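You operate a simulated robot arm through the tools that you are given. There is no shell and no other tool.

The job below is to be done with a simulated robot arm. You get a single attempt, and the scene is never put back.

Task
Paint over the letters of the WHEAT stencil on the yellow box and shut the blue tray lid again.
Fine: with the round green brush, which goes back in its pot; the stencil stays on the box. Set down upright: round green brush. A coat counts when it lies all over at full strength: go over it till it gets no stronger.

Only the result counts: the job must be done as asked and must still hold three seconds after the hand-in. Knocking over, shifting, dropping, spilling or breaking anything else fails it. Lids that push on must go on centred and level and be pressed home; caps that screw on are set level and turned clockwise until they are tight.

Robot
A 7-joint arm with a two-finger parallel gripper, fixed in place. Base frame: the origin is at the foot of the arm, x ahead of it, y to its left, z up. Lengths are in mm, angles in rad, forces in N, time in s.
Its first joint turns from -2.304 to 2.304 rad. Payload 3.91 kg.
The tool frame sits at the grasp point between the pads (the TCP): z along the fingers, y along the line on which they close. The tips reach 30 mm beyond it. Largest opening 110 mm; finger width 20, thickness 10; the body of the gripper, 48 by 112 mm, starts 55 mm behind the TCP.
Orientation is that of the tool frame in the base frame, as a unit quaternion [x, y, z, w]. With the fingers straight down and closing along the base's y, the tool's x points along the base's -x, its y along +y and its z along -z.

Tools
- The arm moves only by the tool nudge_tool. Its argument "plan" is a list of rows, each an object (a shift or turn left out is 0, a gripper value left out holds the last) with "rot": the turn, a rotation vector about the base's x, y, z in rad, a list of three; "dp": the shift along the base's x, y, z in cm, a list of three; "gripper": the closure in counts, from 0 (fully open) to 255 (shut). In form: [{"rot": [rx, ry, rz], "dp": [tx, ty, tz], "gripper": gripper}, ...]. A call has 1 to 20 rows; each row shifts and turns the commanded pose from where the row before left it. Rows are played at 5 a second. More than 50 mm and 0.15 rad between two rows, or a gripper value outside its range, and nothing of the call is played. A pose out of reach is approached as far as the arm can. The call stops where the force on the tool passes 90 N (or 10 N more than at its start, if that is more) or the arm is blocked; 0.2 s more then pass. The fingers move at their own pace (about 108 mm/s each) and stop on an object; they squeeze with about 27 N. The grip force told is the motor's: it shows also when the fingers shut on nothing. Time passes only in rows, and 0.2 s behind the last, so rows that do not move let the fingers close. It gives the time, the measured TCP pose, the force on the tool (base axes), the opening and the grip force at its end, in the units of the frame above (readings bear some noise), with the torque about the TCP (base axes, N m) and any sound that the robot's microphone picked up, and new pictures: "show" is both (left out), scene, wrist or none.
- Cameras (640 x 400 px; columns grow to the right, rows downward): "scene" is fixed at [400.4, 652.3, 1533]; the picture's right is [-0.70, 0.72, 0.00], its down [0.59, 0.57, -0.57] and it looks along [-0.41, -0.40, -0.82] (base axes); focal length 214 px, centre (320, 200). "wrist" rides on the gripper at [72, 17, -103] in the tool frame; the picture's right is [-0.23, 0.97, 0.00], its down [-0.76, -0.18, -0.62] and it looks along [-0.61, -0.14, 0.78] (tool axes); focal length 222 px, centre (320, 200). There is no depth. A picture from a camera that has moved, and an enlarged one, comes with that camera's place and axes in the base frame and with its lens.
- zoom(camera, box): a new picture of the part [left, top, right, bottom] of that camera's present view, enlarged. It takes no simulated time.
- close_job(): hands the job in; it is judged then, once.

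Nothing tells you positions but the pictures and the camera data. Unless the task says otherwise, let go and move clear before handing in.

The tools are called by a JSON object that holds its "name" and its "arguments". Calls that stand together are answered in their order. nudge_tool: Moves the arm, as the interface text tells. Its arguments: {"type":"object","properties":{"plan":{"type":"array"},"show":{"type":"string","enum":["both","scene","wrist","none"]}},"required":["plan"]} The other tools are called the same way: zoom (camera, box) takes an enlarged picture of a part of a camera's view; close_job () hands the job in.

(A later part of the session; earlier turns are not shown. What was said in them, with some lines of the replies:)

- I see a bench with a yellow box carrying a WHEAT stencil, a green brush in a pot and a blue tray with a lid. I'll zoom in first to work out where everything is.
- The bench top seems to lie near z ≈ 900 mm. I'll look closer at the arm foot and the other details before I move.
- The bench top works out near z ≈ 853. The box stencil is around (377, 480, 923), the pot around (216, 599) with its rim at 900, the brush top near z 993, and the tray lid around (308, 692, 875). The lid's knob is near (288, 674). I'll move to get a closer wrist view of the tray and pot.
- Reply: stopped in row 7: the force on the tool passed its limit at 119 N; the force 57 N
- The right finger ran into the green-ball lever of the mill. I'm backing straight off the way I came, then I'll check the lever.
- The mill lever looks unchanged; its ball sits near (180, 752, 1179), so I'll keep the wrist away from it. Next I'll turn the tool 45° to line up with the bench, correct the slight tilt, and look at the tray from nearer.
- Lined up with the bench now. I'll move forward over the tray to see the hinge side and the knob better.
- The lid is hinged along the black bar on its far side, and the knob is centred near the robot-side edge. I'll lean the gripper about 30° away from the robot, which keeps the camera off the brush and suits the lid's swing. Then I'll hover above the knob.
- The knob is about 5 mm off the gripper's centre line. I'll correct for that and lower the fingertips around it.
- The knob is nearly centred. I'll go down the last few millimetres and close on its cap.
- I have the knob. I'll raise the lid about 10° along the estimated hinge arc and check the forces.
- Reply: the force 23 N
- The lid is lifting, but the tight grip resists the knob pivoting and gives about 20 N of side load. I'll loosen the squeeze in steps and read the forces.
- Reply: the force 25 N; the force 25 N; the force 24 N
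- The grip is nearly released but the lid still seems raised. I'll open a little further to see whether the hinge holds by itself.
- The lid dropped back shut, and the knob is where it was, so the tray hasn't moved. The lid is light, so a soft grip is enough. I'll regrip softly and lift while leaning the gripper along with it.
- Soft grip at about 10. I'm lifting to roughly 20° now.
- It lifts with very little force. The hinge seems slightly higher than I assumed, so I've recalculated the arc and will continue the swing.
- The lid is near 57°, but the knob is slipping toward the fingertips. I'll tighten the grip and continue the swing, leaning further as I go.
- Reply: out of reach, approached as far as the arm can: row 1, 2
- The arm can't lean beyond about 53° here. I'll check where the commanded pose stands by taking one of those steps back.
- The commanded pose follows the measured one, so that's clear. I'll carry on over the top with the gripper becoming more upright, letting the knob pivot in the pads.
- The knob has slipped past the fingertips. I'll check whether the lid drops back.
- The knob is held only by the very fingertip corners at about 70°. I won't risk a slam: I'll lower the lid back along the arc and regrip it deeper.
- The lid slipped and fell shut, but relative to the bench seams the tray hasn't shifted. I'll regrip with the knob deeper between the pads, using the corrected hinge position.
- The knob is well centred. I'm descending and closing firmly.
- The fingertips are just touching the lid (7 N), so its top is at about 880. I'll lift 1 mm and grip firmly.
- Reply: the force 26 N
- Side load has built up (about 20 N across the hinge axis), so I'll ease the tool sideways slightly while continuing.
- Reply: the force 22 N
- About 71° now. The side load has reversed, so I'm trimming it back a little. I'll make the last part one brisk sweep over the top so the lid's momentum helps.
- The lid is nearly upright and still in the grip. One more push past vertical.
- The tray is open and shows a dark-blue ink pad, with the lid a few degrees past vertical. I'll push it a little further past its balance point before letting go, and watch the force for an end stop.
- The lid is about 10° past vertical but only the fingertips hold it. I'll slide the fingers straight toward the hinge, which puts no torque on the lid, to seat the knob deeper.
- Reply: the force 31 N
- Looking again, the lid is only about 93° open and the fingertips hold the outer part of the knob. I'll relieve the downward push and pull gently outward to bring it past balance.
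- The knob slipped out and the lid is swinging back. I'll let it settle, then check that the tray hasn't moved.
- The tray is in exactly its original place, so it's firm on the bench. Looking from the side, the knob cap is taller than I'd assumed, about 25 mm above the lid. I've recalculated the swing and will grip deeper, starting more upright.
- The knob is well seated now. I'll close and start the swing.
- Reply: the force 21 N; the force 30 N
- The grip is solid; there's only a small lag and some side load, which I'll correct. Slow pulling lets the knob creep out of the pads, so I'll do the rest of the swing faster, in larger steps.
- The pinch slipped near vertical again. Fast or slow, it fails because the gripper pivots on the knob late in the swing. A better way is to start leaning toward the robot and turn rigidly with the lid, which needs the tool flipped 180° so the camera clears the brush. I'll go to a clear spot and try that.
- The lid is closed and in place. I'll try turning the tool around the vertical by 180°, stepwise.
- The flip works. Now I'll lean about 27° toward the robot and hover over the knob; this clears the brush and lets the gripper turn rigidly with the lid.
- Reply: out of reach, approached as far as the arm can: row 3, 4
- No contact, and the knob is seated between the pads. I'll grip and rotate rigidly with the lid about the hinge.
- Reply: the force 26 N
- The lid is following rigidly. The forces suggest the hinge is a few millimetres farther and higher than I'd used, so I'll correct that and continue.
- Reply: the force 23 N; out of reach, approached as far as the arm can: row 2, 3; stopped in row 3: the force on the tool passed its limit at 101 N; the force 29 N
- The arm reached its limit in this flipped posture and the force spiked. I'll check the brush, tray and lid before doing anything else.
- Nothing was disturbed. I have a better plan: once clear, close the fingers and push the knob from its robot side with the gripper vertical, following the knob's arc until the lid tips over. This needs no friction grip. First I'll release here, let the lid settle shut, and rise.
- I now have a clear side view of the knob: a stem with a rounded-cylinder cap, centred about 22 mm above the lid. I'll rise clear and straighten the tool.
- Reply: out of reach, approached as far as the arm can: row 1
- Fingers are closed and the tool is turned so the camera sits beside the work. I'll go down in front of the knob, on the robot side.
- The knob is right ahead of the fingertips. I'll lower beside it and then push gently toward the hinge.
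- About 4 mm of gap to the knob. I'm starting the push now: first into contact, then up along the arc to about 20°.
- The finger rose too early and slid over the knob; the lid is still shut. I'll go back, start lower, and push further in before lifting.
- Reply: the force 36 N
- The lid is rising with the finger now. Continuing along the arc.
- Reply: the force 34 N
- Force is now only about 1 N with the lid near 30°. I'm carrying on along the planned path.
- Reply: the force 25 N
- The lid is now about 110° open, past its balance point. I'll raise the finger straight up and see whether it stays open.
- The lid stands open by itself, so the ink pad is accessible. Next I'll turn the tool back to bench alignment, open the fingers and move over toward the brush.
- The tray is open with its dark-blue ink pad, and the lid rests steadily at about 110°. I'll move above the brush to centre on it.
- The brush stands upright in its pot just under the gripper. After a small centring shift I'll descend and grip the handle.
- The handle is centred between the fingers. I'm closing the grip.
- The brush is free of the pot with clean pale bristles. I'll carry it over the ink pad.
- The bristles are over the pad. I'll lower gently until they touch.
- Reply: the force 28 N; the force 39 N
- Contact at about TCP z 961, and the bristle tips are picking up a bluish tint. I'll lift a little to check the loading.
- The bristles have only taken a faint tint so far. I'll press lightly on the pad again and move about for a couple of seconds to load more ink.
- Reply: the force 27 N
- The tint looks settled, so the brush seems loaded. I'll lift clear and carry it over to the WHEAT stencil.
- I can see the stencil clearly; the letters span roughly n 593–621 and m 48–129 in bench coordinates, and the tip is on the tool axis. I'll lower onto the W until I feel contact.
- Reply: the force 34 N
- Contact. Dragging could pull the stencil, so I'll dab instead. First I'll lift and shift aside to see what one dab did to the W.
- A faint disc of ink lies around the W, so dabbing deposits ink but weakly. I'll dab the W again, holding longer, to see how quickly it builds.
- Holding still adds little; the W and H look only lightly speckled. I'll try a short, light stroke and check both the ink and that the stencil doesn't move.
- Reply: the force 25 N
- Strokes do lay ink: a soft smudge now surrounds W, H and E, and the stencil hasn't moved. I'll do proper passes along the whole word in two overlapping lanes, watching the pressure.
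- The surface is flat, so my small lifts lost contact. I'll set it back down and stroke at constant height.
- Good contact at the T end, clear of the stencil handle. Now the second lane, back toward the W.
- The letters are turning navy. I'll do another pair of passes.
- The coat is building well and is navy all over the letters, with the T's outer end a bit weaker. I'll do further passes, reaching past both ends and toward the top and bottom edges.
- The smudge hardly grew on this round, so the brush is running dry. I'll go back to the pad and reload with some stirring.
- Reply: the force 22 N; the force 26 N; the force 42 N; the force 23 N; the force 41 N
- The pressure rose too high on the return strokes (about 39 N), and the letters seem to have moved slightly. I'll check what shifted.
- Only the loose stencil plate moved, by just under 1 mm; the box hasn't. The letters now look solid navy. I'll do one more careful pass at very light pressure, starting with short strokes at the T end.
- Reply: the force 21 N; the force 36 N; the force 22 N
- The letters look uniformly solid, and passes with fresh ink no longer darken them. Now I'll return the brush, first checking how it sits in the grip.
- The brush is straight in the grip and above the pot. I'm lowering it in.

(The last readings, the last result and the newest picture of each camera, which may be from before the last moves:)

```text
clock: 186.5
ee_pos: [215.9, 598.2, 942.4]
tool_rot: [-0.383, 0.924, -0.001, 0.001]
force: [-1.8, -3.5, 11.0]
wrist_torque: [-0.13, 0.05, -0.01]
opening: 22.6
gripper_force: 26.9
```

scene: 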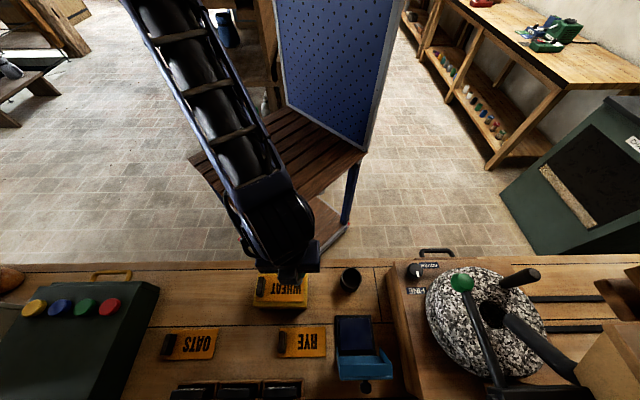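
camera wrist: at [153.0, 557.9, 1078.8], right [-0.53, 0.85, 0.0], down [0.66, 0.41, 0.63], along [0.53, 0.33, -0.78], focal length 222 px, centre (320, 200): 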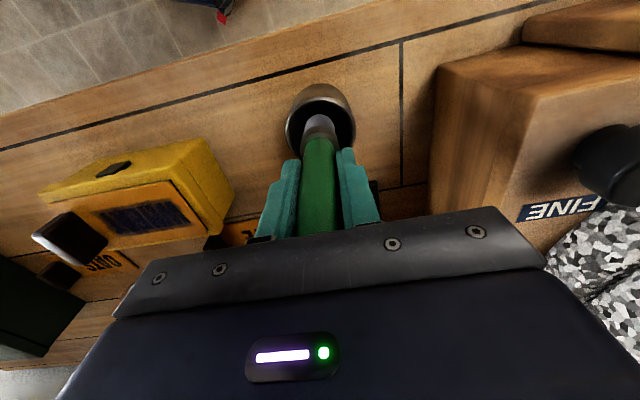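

The brush is resting on the pot floor (11 N). I'll ease off slightly and open the fingers gently.

{"name": "nudge_tool", "arguments": {"plan": [{"dp": [0, 0, 0.05]}, {"gripper": 200}, {"gripper": 192}, {"gripper": 180}, {}, {}], "show": "both"}}

{"name": "zoom", "arguments": {"camera": "wrist", "box": [220, 60, 420, 185]}}

```text
clock: 187.9
ee_pos: [215.6, 597.9, 942.8]
tool_rot: [-0.382, 0.924, 0.0, 0.001]
force: [0.1, 0.7, 2.5]
wrist_torque: [0.02, 0.0, 0.01]
opening: 32.4
gripper_force: 0.0
camera wrist: at [153.3, 558.2, 1045.0], right [-0.53, 0.85, 0.0], down [0.66, 0.41, 0.62], along [0.53, 0.33, -0.78], focal length 222 px, centre (320, 200)
```

scene: 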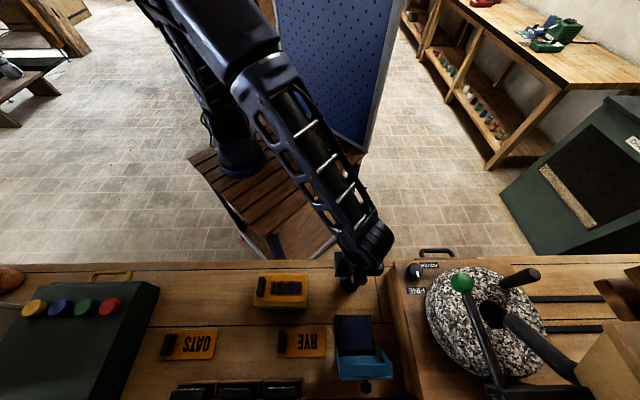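
wrist: 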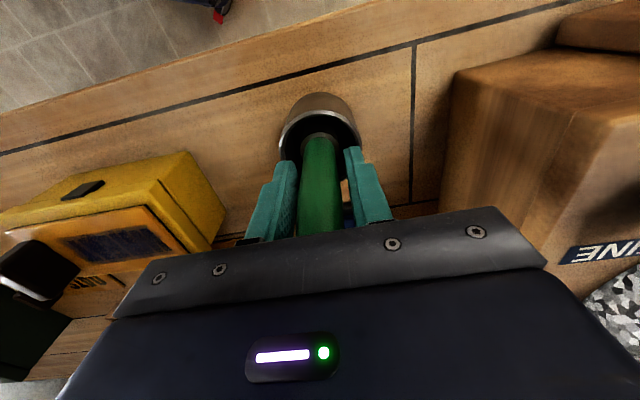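

```text
3.20 times, centred on (320, 122) of wrist
camera zoom: at [153.3, 558.2, 1045.0], right [-0.53, 0.85, 0.0], down [0.66, 0.41, 0.62], along [0.53, 0.33, -0.78], focal length 711 px, centre (320, 448)
```

zoom: 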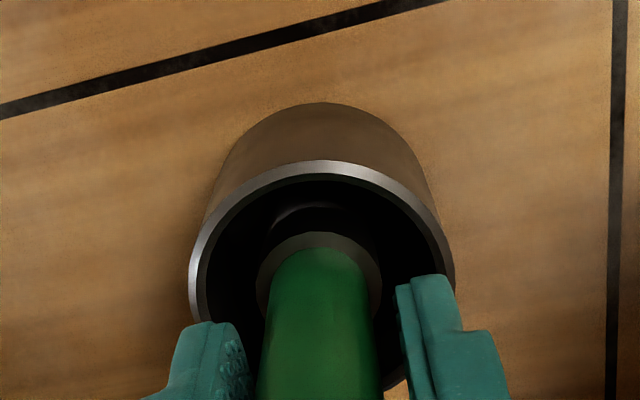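

The brush stands free in the pot. I'll open wider and rise straight up.

{"name": "nudge_tool", "arguments": {"plan": [{"gripper": 150}, {}, {"dp": [0, 0, 1]}, {"dp": [0, 0, 2.5]}, {"dp": [0, 0, 3]}, {"dp": [0, 0, 3]}, {"dp": [0, 0, 3]}, {}], "show": "both"}}

{"name": "zoom", "arguments": {"camera": "wrist", "box": [220, 60, 420, 185]}}

{"name": "zoom", "arguments": {"camera": "scene", "box": [325, 255, 385, 295]}}

```text
clock: 189.7
ee_pos: [216.7, 596.6, 1068.4]
tool_rot: [-0.382, 0.924, -0.001, 0.001]
force: [-0.6, 0.5, -0.1]
wrist_torque: [0.0, 0.0, -0.05]
opening: 45.6
gripper_force: 0.1
camera wrist: at [153.4, 557.7, 1170.9], right [-0.53, 0.85, 0.0], down [0.66, 0.41, 0.62], along [0.53, 0.33, -0.78], focal length 222 px, centre (320, 200)
```

scene: 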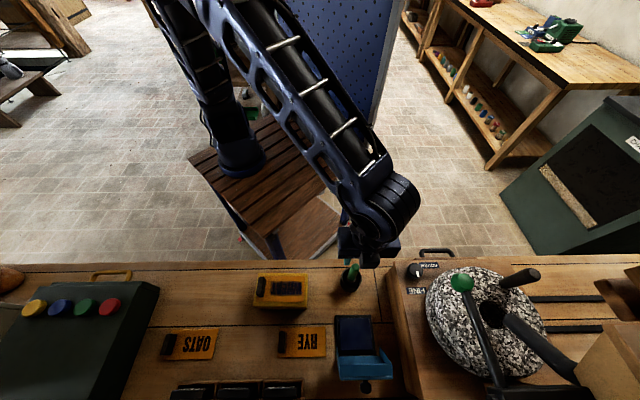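
wrist: 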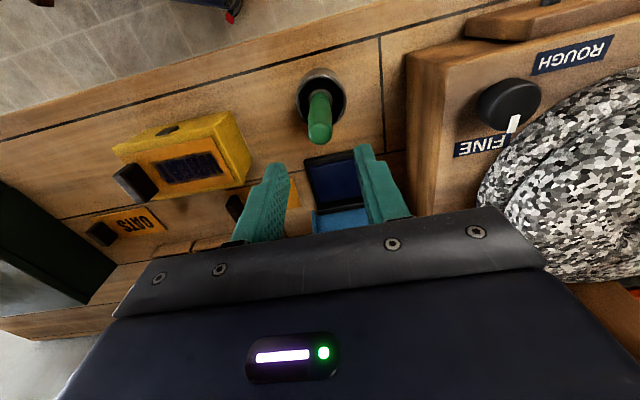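

```text
3.20 times, centred on (320, 122) of wrist
camera zoom: at [153.4, 557.7, 1170.9], right [-0.53, 0.85, 0.0], down [0.66, 0.41, 0.62], along [0.53, 0.33, -0.78], focal length 711 px, centre (320, 448)
```

zoom: 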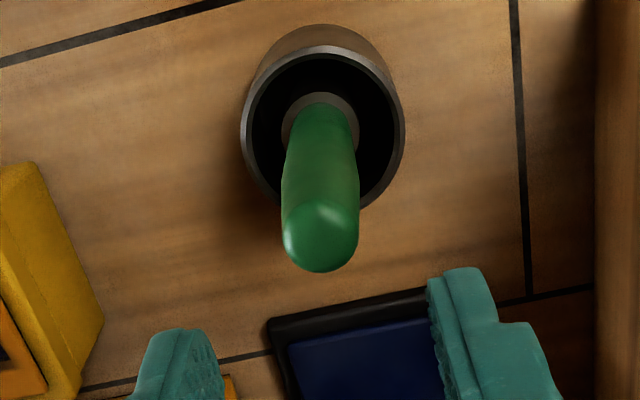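

```text
10.00 times, centred on (355, 275) of scene
camera zoom: at [400.4, 652.3, 1533.0], right [-0.7, 0.72, 0.0], down [0.59, 0.57, -0.57], along [-0.41, -0.4, -0.82], focal length 2145 px, centre (-30, -550)
```

zoom: 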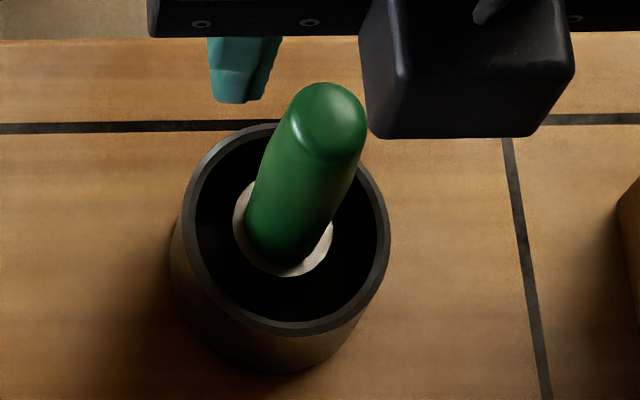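

The brush is upright in its pot just as it was at the start. Now for the lid: I'll close the fingers, go over to its far side, and push it back toward the tray.

{"name": "nudge_tool", "arguments": {"plan": [{"dp": [0, 0, 1], "gripper": 255}, {"dp": [3.22, 3.25, 0]}, {"dp": [3.22, 3.25, 0]}, {"dp": [3.22, 3.25, 0]}, {"dp": [3.22, 3.25, 0]}, {"dp": [3.22, 3.25, 0]}, {"dp": [3.22, 3.25, 0]}, {}], "show": "both"}}

{"name": "zoom", "arguments": {"camera": "scene", "box": [310, 290, 430, 390]}}

```text
clock: 191.5
ee_pos: [410.7, 793.5, 1077.1]
tool_rot: [-0.382, 0.924, -0.001, 0.001]
force: [0.1, 0.2, 0.1]
wrist_torque: [-0.03, 0.03, -0.04]
opening: 0.1
gripper_force: 26.6
camera wrist: at [347.1, 754.0, 1179.0], right [-0.53, 0.85, 0.0], down [0.66, 0.41, 0.62], along [0.53, 0.33, -0.78], focal length 222 px, centre (320, 200)
```

scene: 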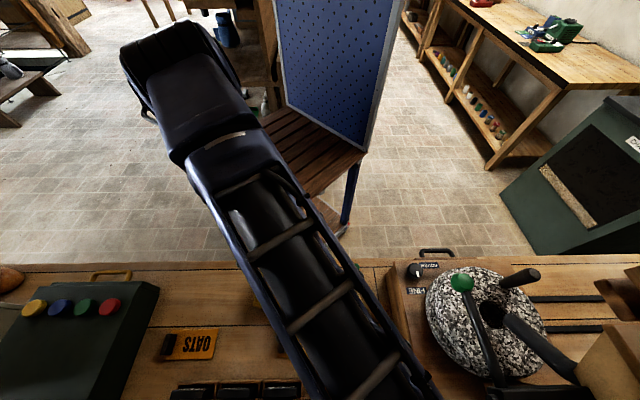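
wrist: 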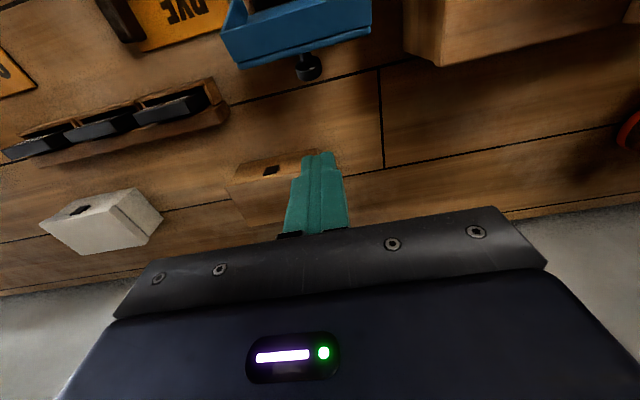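

```text
4.00 times, centred on (370, 340) of scene
camera zoom: at [400.4, 652.3, 1533.0], right [-0.7, 0.72, 0.0], down [0.59, 0.57, -0.57], along [-0.41, -0.4, -0.82], focal length 858 px, centre (120, -360)
```

zoom: 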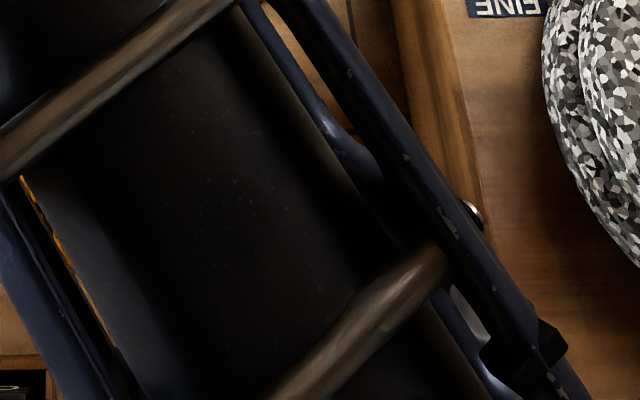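

The far side is clear. I'll lower behind the knob and push toward the tray.

{"name": "nudge_tool", "arguments": {"plan": [{"dp": [0, 0, -3.8]}, {"dp": [0, 0, -3.8]}, {"dp": [0, 0, -3.8]}, {}], "show": "wrist"}}

{"name": "zoom", "arguments": {"camera": "wrist", "box": [220, 60, 420, 185]}}

```text
clock: 192.5
ee_pos: [409.8, 792.8, 962.8]
tool_rot: [-0.383, 0.924, -0.001, 0.001]
force: [-0.2, 0.2, -0.4]
wrist_torque: [-0.04, 0.03, -0.04]
opening: 0.0
gripper_force: 26.9
camera wrist: at [346.2, 753.8, 1064.7], right [-0.53, 0.85, 0.0], down [0.66, 0.41, 0.62], along [0.53, 0.33, -0.78], focal length 222 px, centre (320, 200)
```

wrist: 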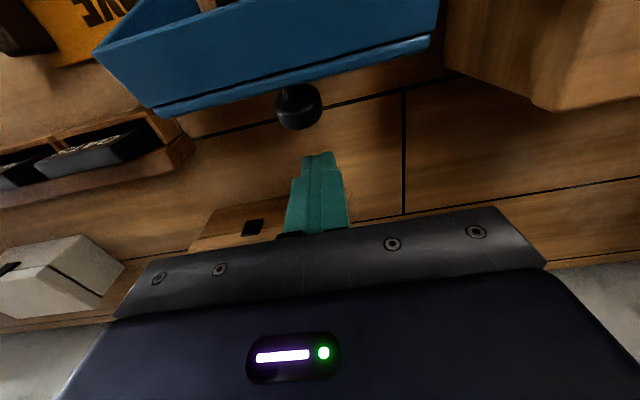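

```text
3.20 times, centred on (320, 122) of wrist
camera zoom: at [346.2, 753.8, 1064.7], right [-0.53, 0.85, 0.0], down [0.66, 0.41, 0.62], along [0.53, 0.33, -0.78], focal length 711 px, centre (320, 448)
```

zoom: 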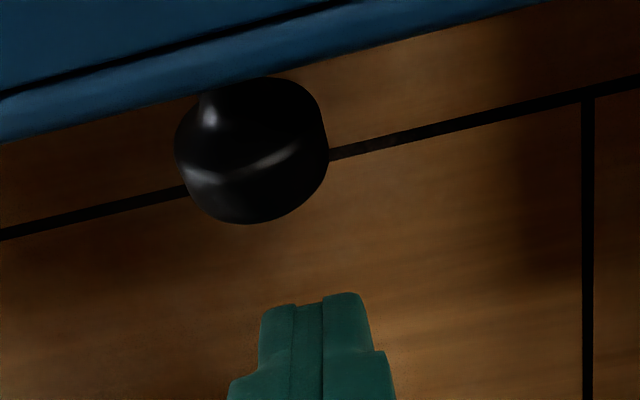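

{"name": "nudge_tool", "arguments": {"plan": [{"dp": [-0.8, -0.8, 0]}, {"dp": [-0.8, -0.8, 0]}, {"dp": [-0.5, -0.5, 0]}, {"dp": [-0.4, -0.4, 0.1]}], "show": "wrist"}}

{"name": "zoom", "arguments": {"camera": "wrist", "box": [220, 60, 420, 185]}}

```text
clock: 193.5
ee_pos: [384.8, 769.4, 965.1]
tool_rot: [-0.382, 0.924, 0.0, 0.001]
force: [0.5, 1.4, 0.6]
wrist_torque: [0.0, 0.01, 0.02]
opening: 0.0
gripper_force: 27.0
camera wrist: at [320.8, 728.7, 1066.4], right [-0.53, 0.85, 0.0], down [0.66, 0.41, 0.62], along [0.53, 0.33, -0.78], focal length 222 px, centre (320, 200)
```

wrist: 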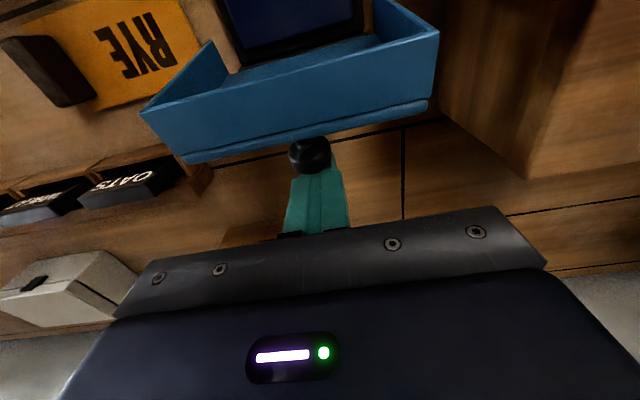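

```text
3.20 times, centred on (320, 122) of wrist
camera zoom: at [320.8, 728.7, 1066.4], right [-0.53, 0.85, 0.0], down [0.66, 0.41, 0.62], along [0.53, 0.33, -0.78], focal length 711 px, centre (320, 448)
```

zoom: 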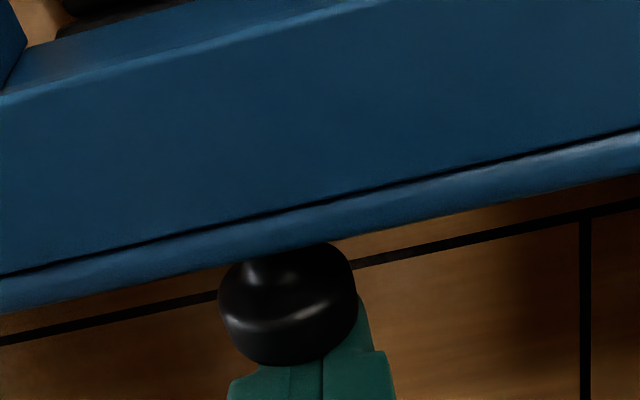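

In contact with very little force, and the lid is starting to come back. Continuing.

{"name": "nudge_tool", "arguments": {"plan": [{"dp": [-0.4, -0.4, 0.1]}, {"dp": [-0.4, -0.4, 0.1]}, {"dp": [-0.4, -0.4, 0.1]}], "show": "wrist"}}

{"name": "nudge_tool", "arguments": {"plan": [{"dp": [-0.4, -0.4, 0.1]}, {"dp": [-0.3, -0.3, 0.1]}], "show": "wrist"}}

```text
clock: 194.3
ee_pos: [370.7, 754.1, 965.2]
tool_rot: [-0.383, 0.924, -0.002, 0.0]
force: [-1.1, -1.0, 0.2]
wrist_torque: [-0.01, 0.03, -0.02]
opening: 0.2
gripper_force: 27.2
camera wrist: at [307.8, 715.9, 1067.3], right [-0.53, 0.85, 0.0], down [0.66, 0.41, 0.62], along [0.53, 0.33, -0.78], focal length 222 px, centre (320, 200)
```

wrist: 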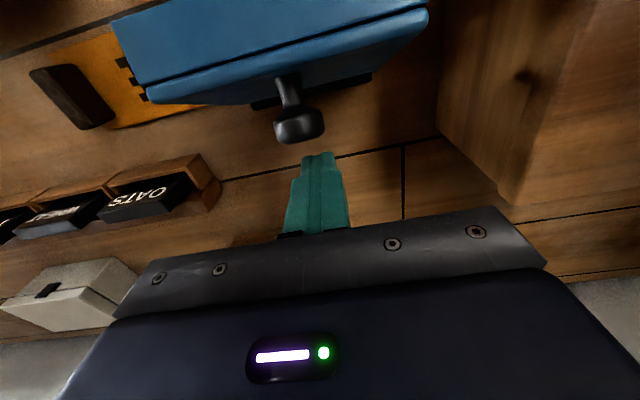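

```text
clock: 194.9
ee_pos: [364.6, 749.4, 968.4]
tool_rot: [-0.382, 0.924, 0.0, 0.001]
force: [0.5, -0.4, -0.4]
wrist_torque: [0.04, 0.02, 0.02]
opening: 0.0
gripper_force: 26.9
camera wrist: at [301.6, 709.6, 1071.0], right [-0.53, 0.85, 0.0], down [0.66, 0.41, 0.62], along [0.53, 0.33, -0.78], focal length 222 px, centre (320, 200)
```

wrist: 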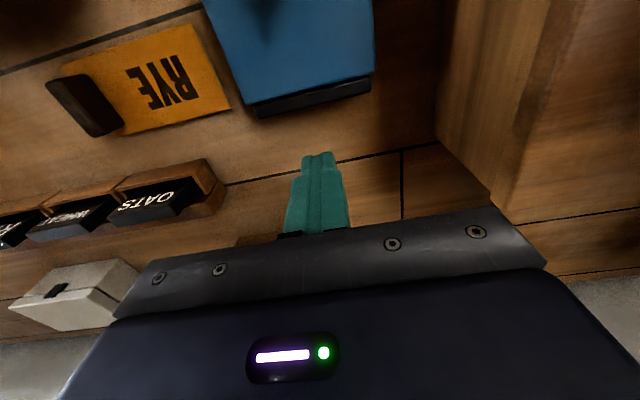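

The lid has gone past balance and swung shut. I'll raise the arm, move clear, and check everything.

{"name": "nudge_tool", "arguments": {"plan": [{"dp": [0, 0, 4]}, {"dp": [0, 0, 4]}, {"dp": [0, 0, 4]}, {"dp": [-1.5, -4, 2]}, {"dp": [-1.5, -4, 2]}, {"dp": [-1.5, -4, 2]}, {"dp": [-1.5, -4, 2]}, {"dp": [-1.5, -4, 0]}, {"dp": [-1.5, -4, 0]}, {"dp": [-1.5, -4, 0]}, {}], "show": "both"}}

{"name": "zoom", "arguments": {"camera": "scene", "box": [325, 300, 385, 370]}}

{"name": "zoom", "arguments": {"camera": "scene", "box": [230, 250, 400, 370]}}

{"name": "zoom", "arguments": {"camera": "scene", "box": [325, 255, 385, 295]}}

```text
clock: 197.3
ee_pos: [261.0, 470.3, 1167.8]
tool_rot: [-0.382, 0.924, -0.001, 0.002]
force: [0.8, 0.5, 0.0]
wrist_torque: [-0.02, 0.02, -0.01]
opening: 0.0
gripper_force: 27.2
camera wrist: at [198.1, 430.0, 1269.3], right [-0.53, 0.85, 0.0], down [0.66, 0.41, 0.62], along [0.53, 0.33, -0.78], focal length 222 px, centre (320, 200)
```

scene: 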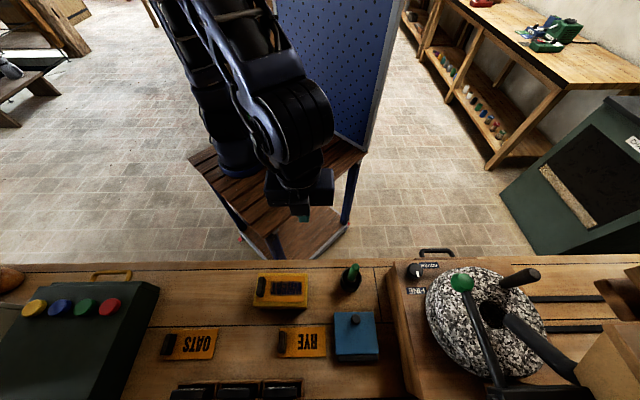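
wrist: 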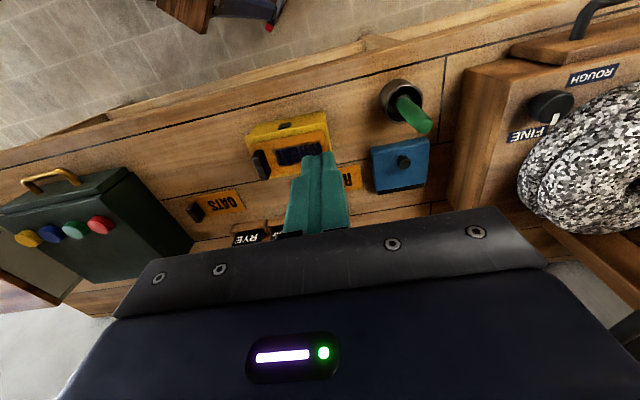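

```text
5.71 times, centred on (355, 335) of scene
camera zoom: at [400.4, 652.3, 1533.0], right [-0.7, 0.72, 0.0], down [0.59, 0.57, -0.57], along [-0.41, -0.4, -0.82], focal length 1226 px, centre (120, -571)
```

zoom: 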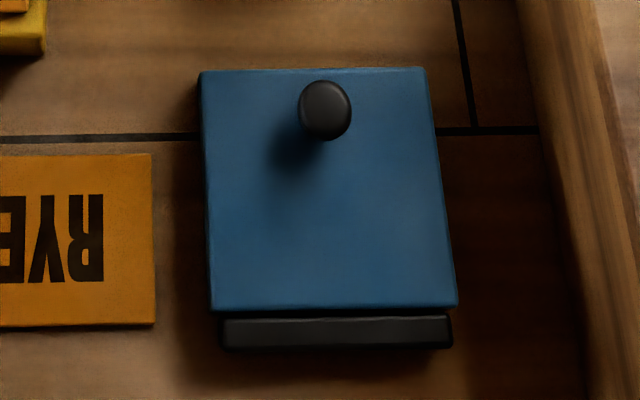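

```text
3.33 times, centred on (315, 310) of scene
camera zoom: at [400.4, 652.3, 1533.0], right [-0.7, 0.72, 0.0], down [0.59, 0.57, -0.57], along [-0.41, -0.4, -0.82], focal length 715 px, centre (337, -167)
```

zoom: 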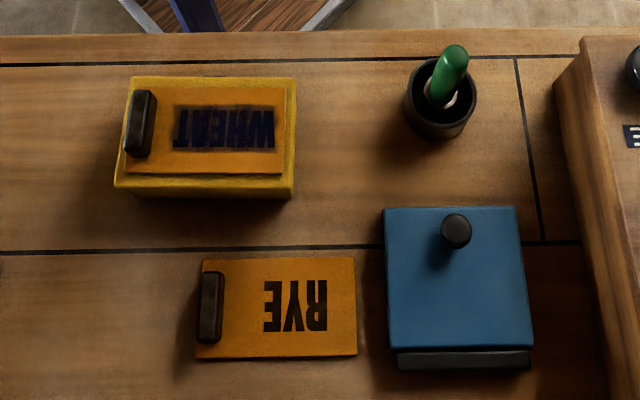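

```text
10.00 times, centred on (355, 275) of scene
camera zoom: at [400.4, 652.3, 1533.0], right [-0.7, 0.72, 0.0], down [0.59, 0.57, -0.57], along [-0.41, -0.4, -0.82], focal length 2145 px, centre (-30, -550)
```

zoom: 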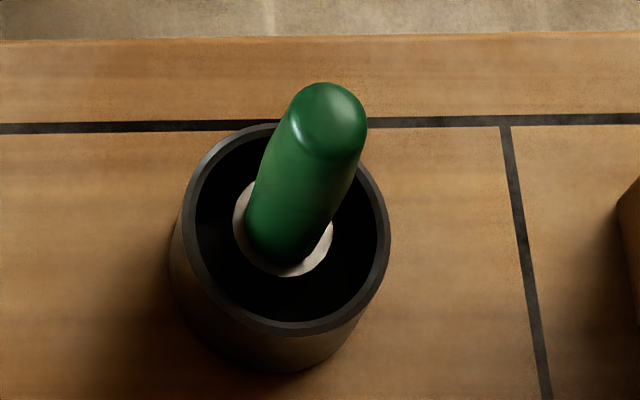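

The lid is shut exactly as at the start, and the brush is upright in its pot. With the arm out of the light, I'll look closely at the letters again.

{"name": "zoom", "arguments": {"camera": "scene", "box": [268, 276, 308, 301]}}

{"name": "zoom", "arguments": {"camera": "scene", "box": [245, 260, 325, 315]}}

{"name": "zoom", "arguments": {"camera": "scene", "box": [270, 278, 284, 294]}}

{"name": "zoom", "arguments": {"camera": "scene", "box": [288, 278, 302, 294]}}

```text
16.00 times, centred on (288, 288) of scene
camera zoom: at [400.4, 652.3, 1533.0], right [-0.7, 0.72, 0.0], down [0.59, 0.57, -0.57], along [-0.41, -0.4, -0.82], focal length 3432 px, centre (832, -1216)
```

zoom: 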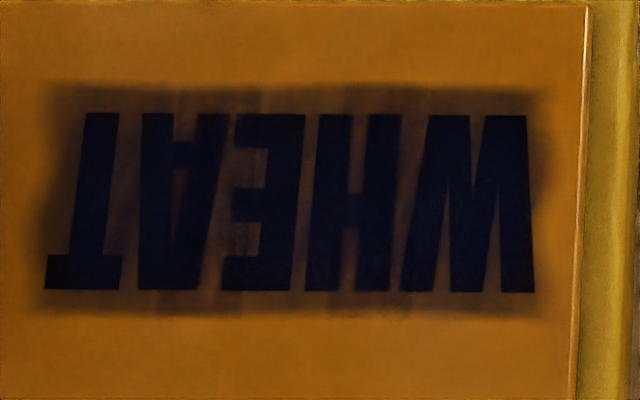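

```text
7.27 times, centred on (285, 288) of scene
camera zoom: at [400.4, 652.3, 1533.0], right [-0.7, 0.72, 0.0], down [0.59, 0.57, -0.57], along [-0.41, -0.4, -0.82], focal length 1560 px, centre (574, -436)
```

zoom: 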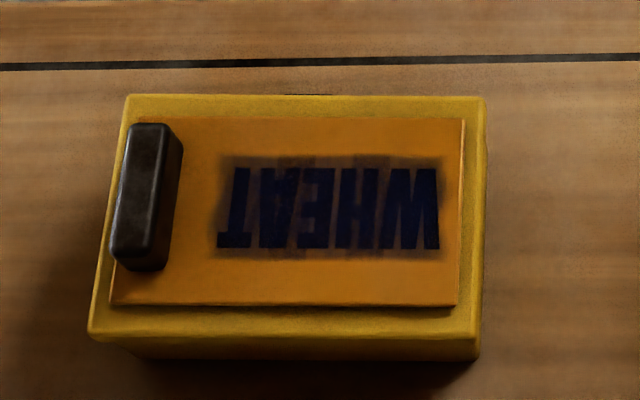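

```text
16.00 times, centred on (277, 286) of scene
camera zoom: at [400.4, 652.3, 1533.0], right [-0.7, 0.72, 0.0], down [0.59, 0.57, -0.57], along [-0.41, -0.4, -0.82], focal length 3432 px, centre (1008, -1176)
```

zoom: 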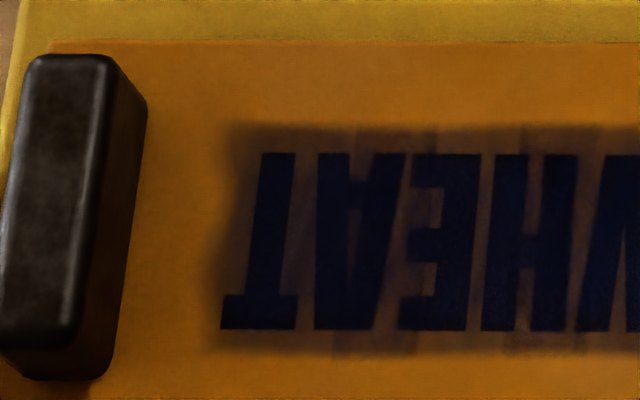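

```text
16.00 times, centred on (295, 286) of scene
camera zoom: at [400.4, 652.3, 1533.0], right [-0.7, 0.72, 0.0], down [0.59, 0.57, -0.57], along [-0.41, -0.4, -0.82], focal length 3432 px, centre (720, -1176)
```

zoom: 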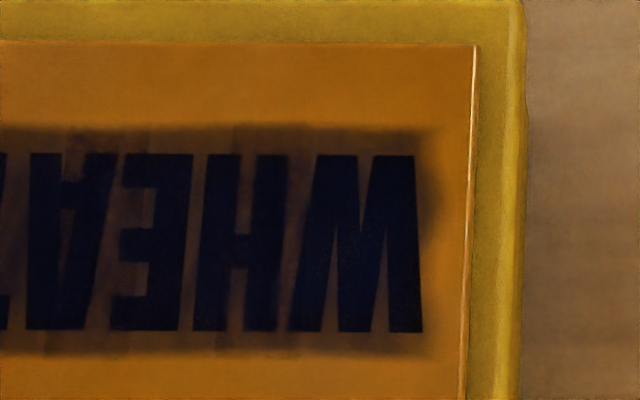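

The letters are evenly navy from end to end. The lid is shut, the brush stands upright in its pot, the stencil is on the box, and everything else is where it was apart from the plate's small slip. The arm is clear, so I'm handing in.

{"name": "close_job", "arguments": {}}

```text
The job is handed in.
```

The WHEAT letters are painted, the blue tray lid is shut again, and I've handed the job in. I haven't been told how it was judged.

- **Letters:** they look evenly navy from end to end. Further passes, including one with freshly loaded ink, made no visible difference, so I took the coat as full strength. Ink also smudged the stencil plate around the letters.
- **Stencil:** it is still on the box, but hard strokes slid the loose plate just under 1 mm. The box itself did not move. I left the plate where it was, as pushing it back risked more harm.
- **Brush:** the round green brush is back in its pot, standing upright.
- **Lid:** it sits exactly as it did at the start. It took several tries to open, and it slipped and fell shut a few times. The tray did not move.
- **Early bump:** on my first move the gripper hit the green-ball lever on the mill at about 119 N. I backed straight off, and the lever looks unchanged in the pictures.
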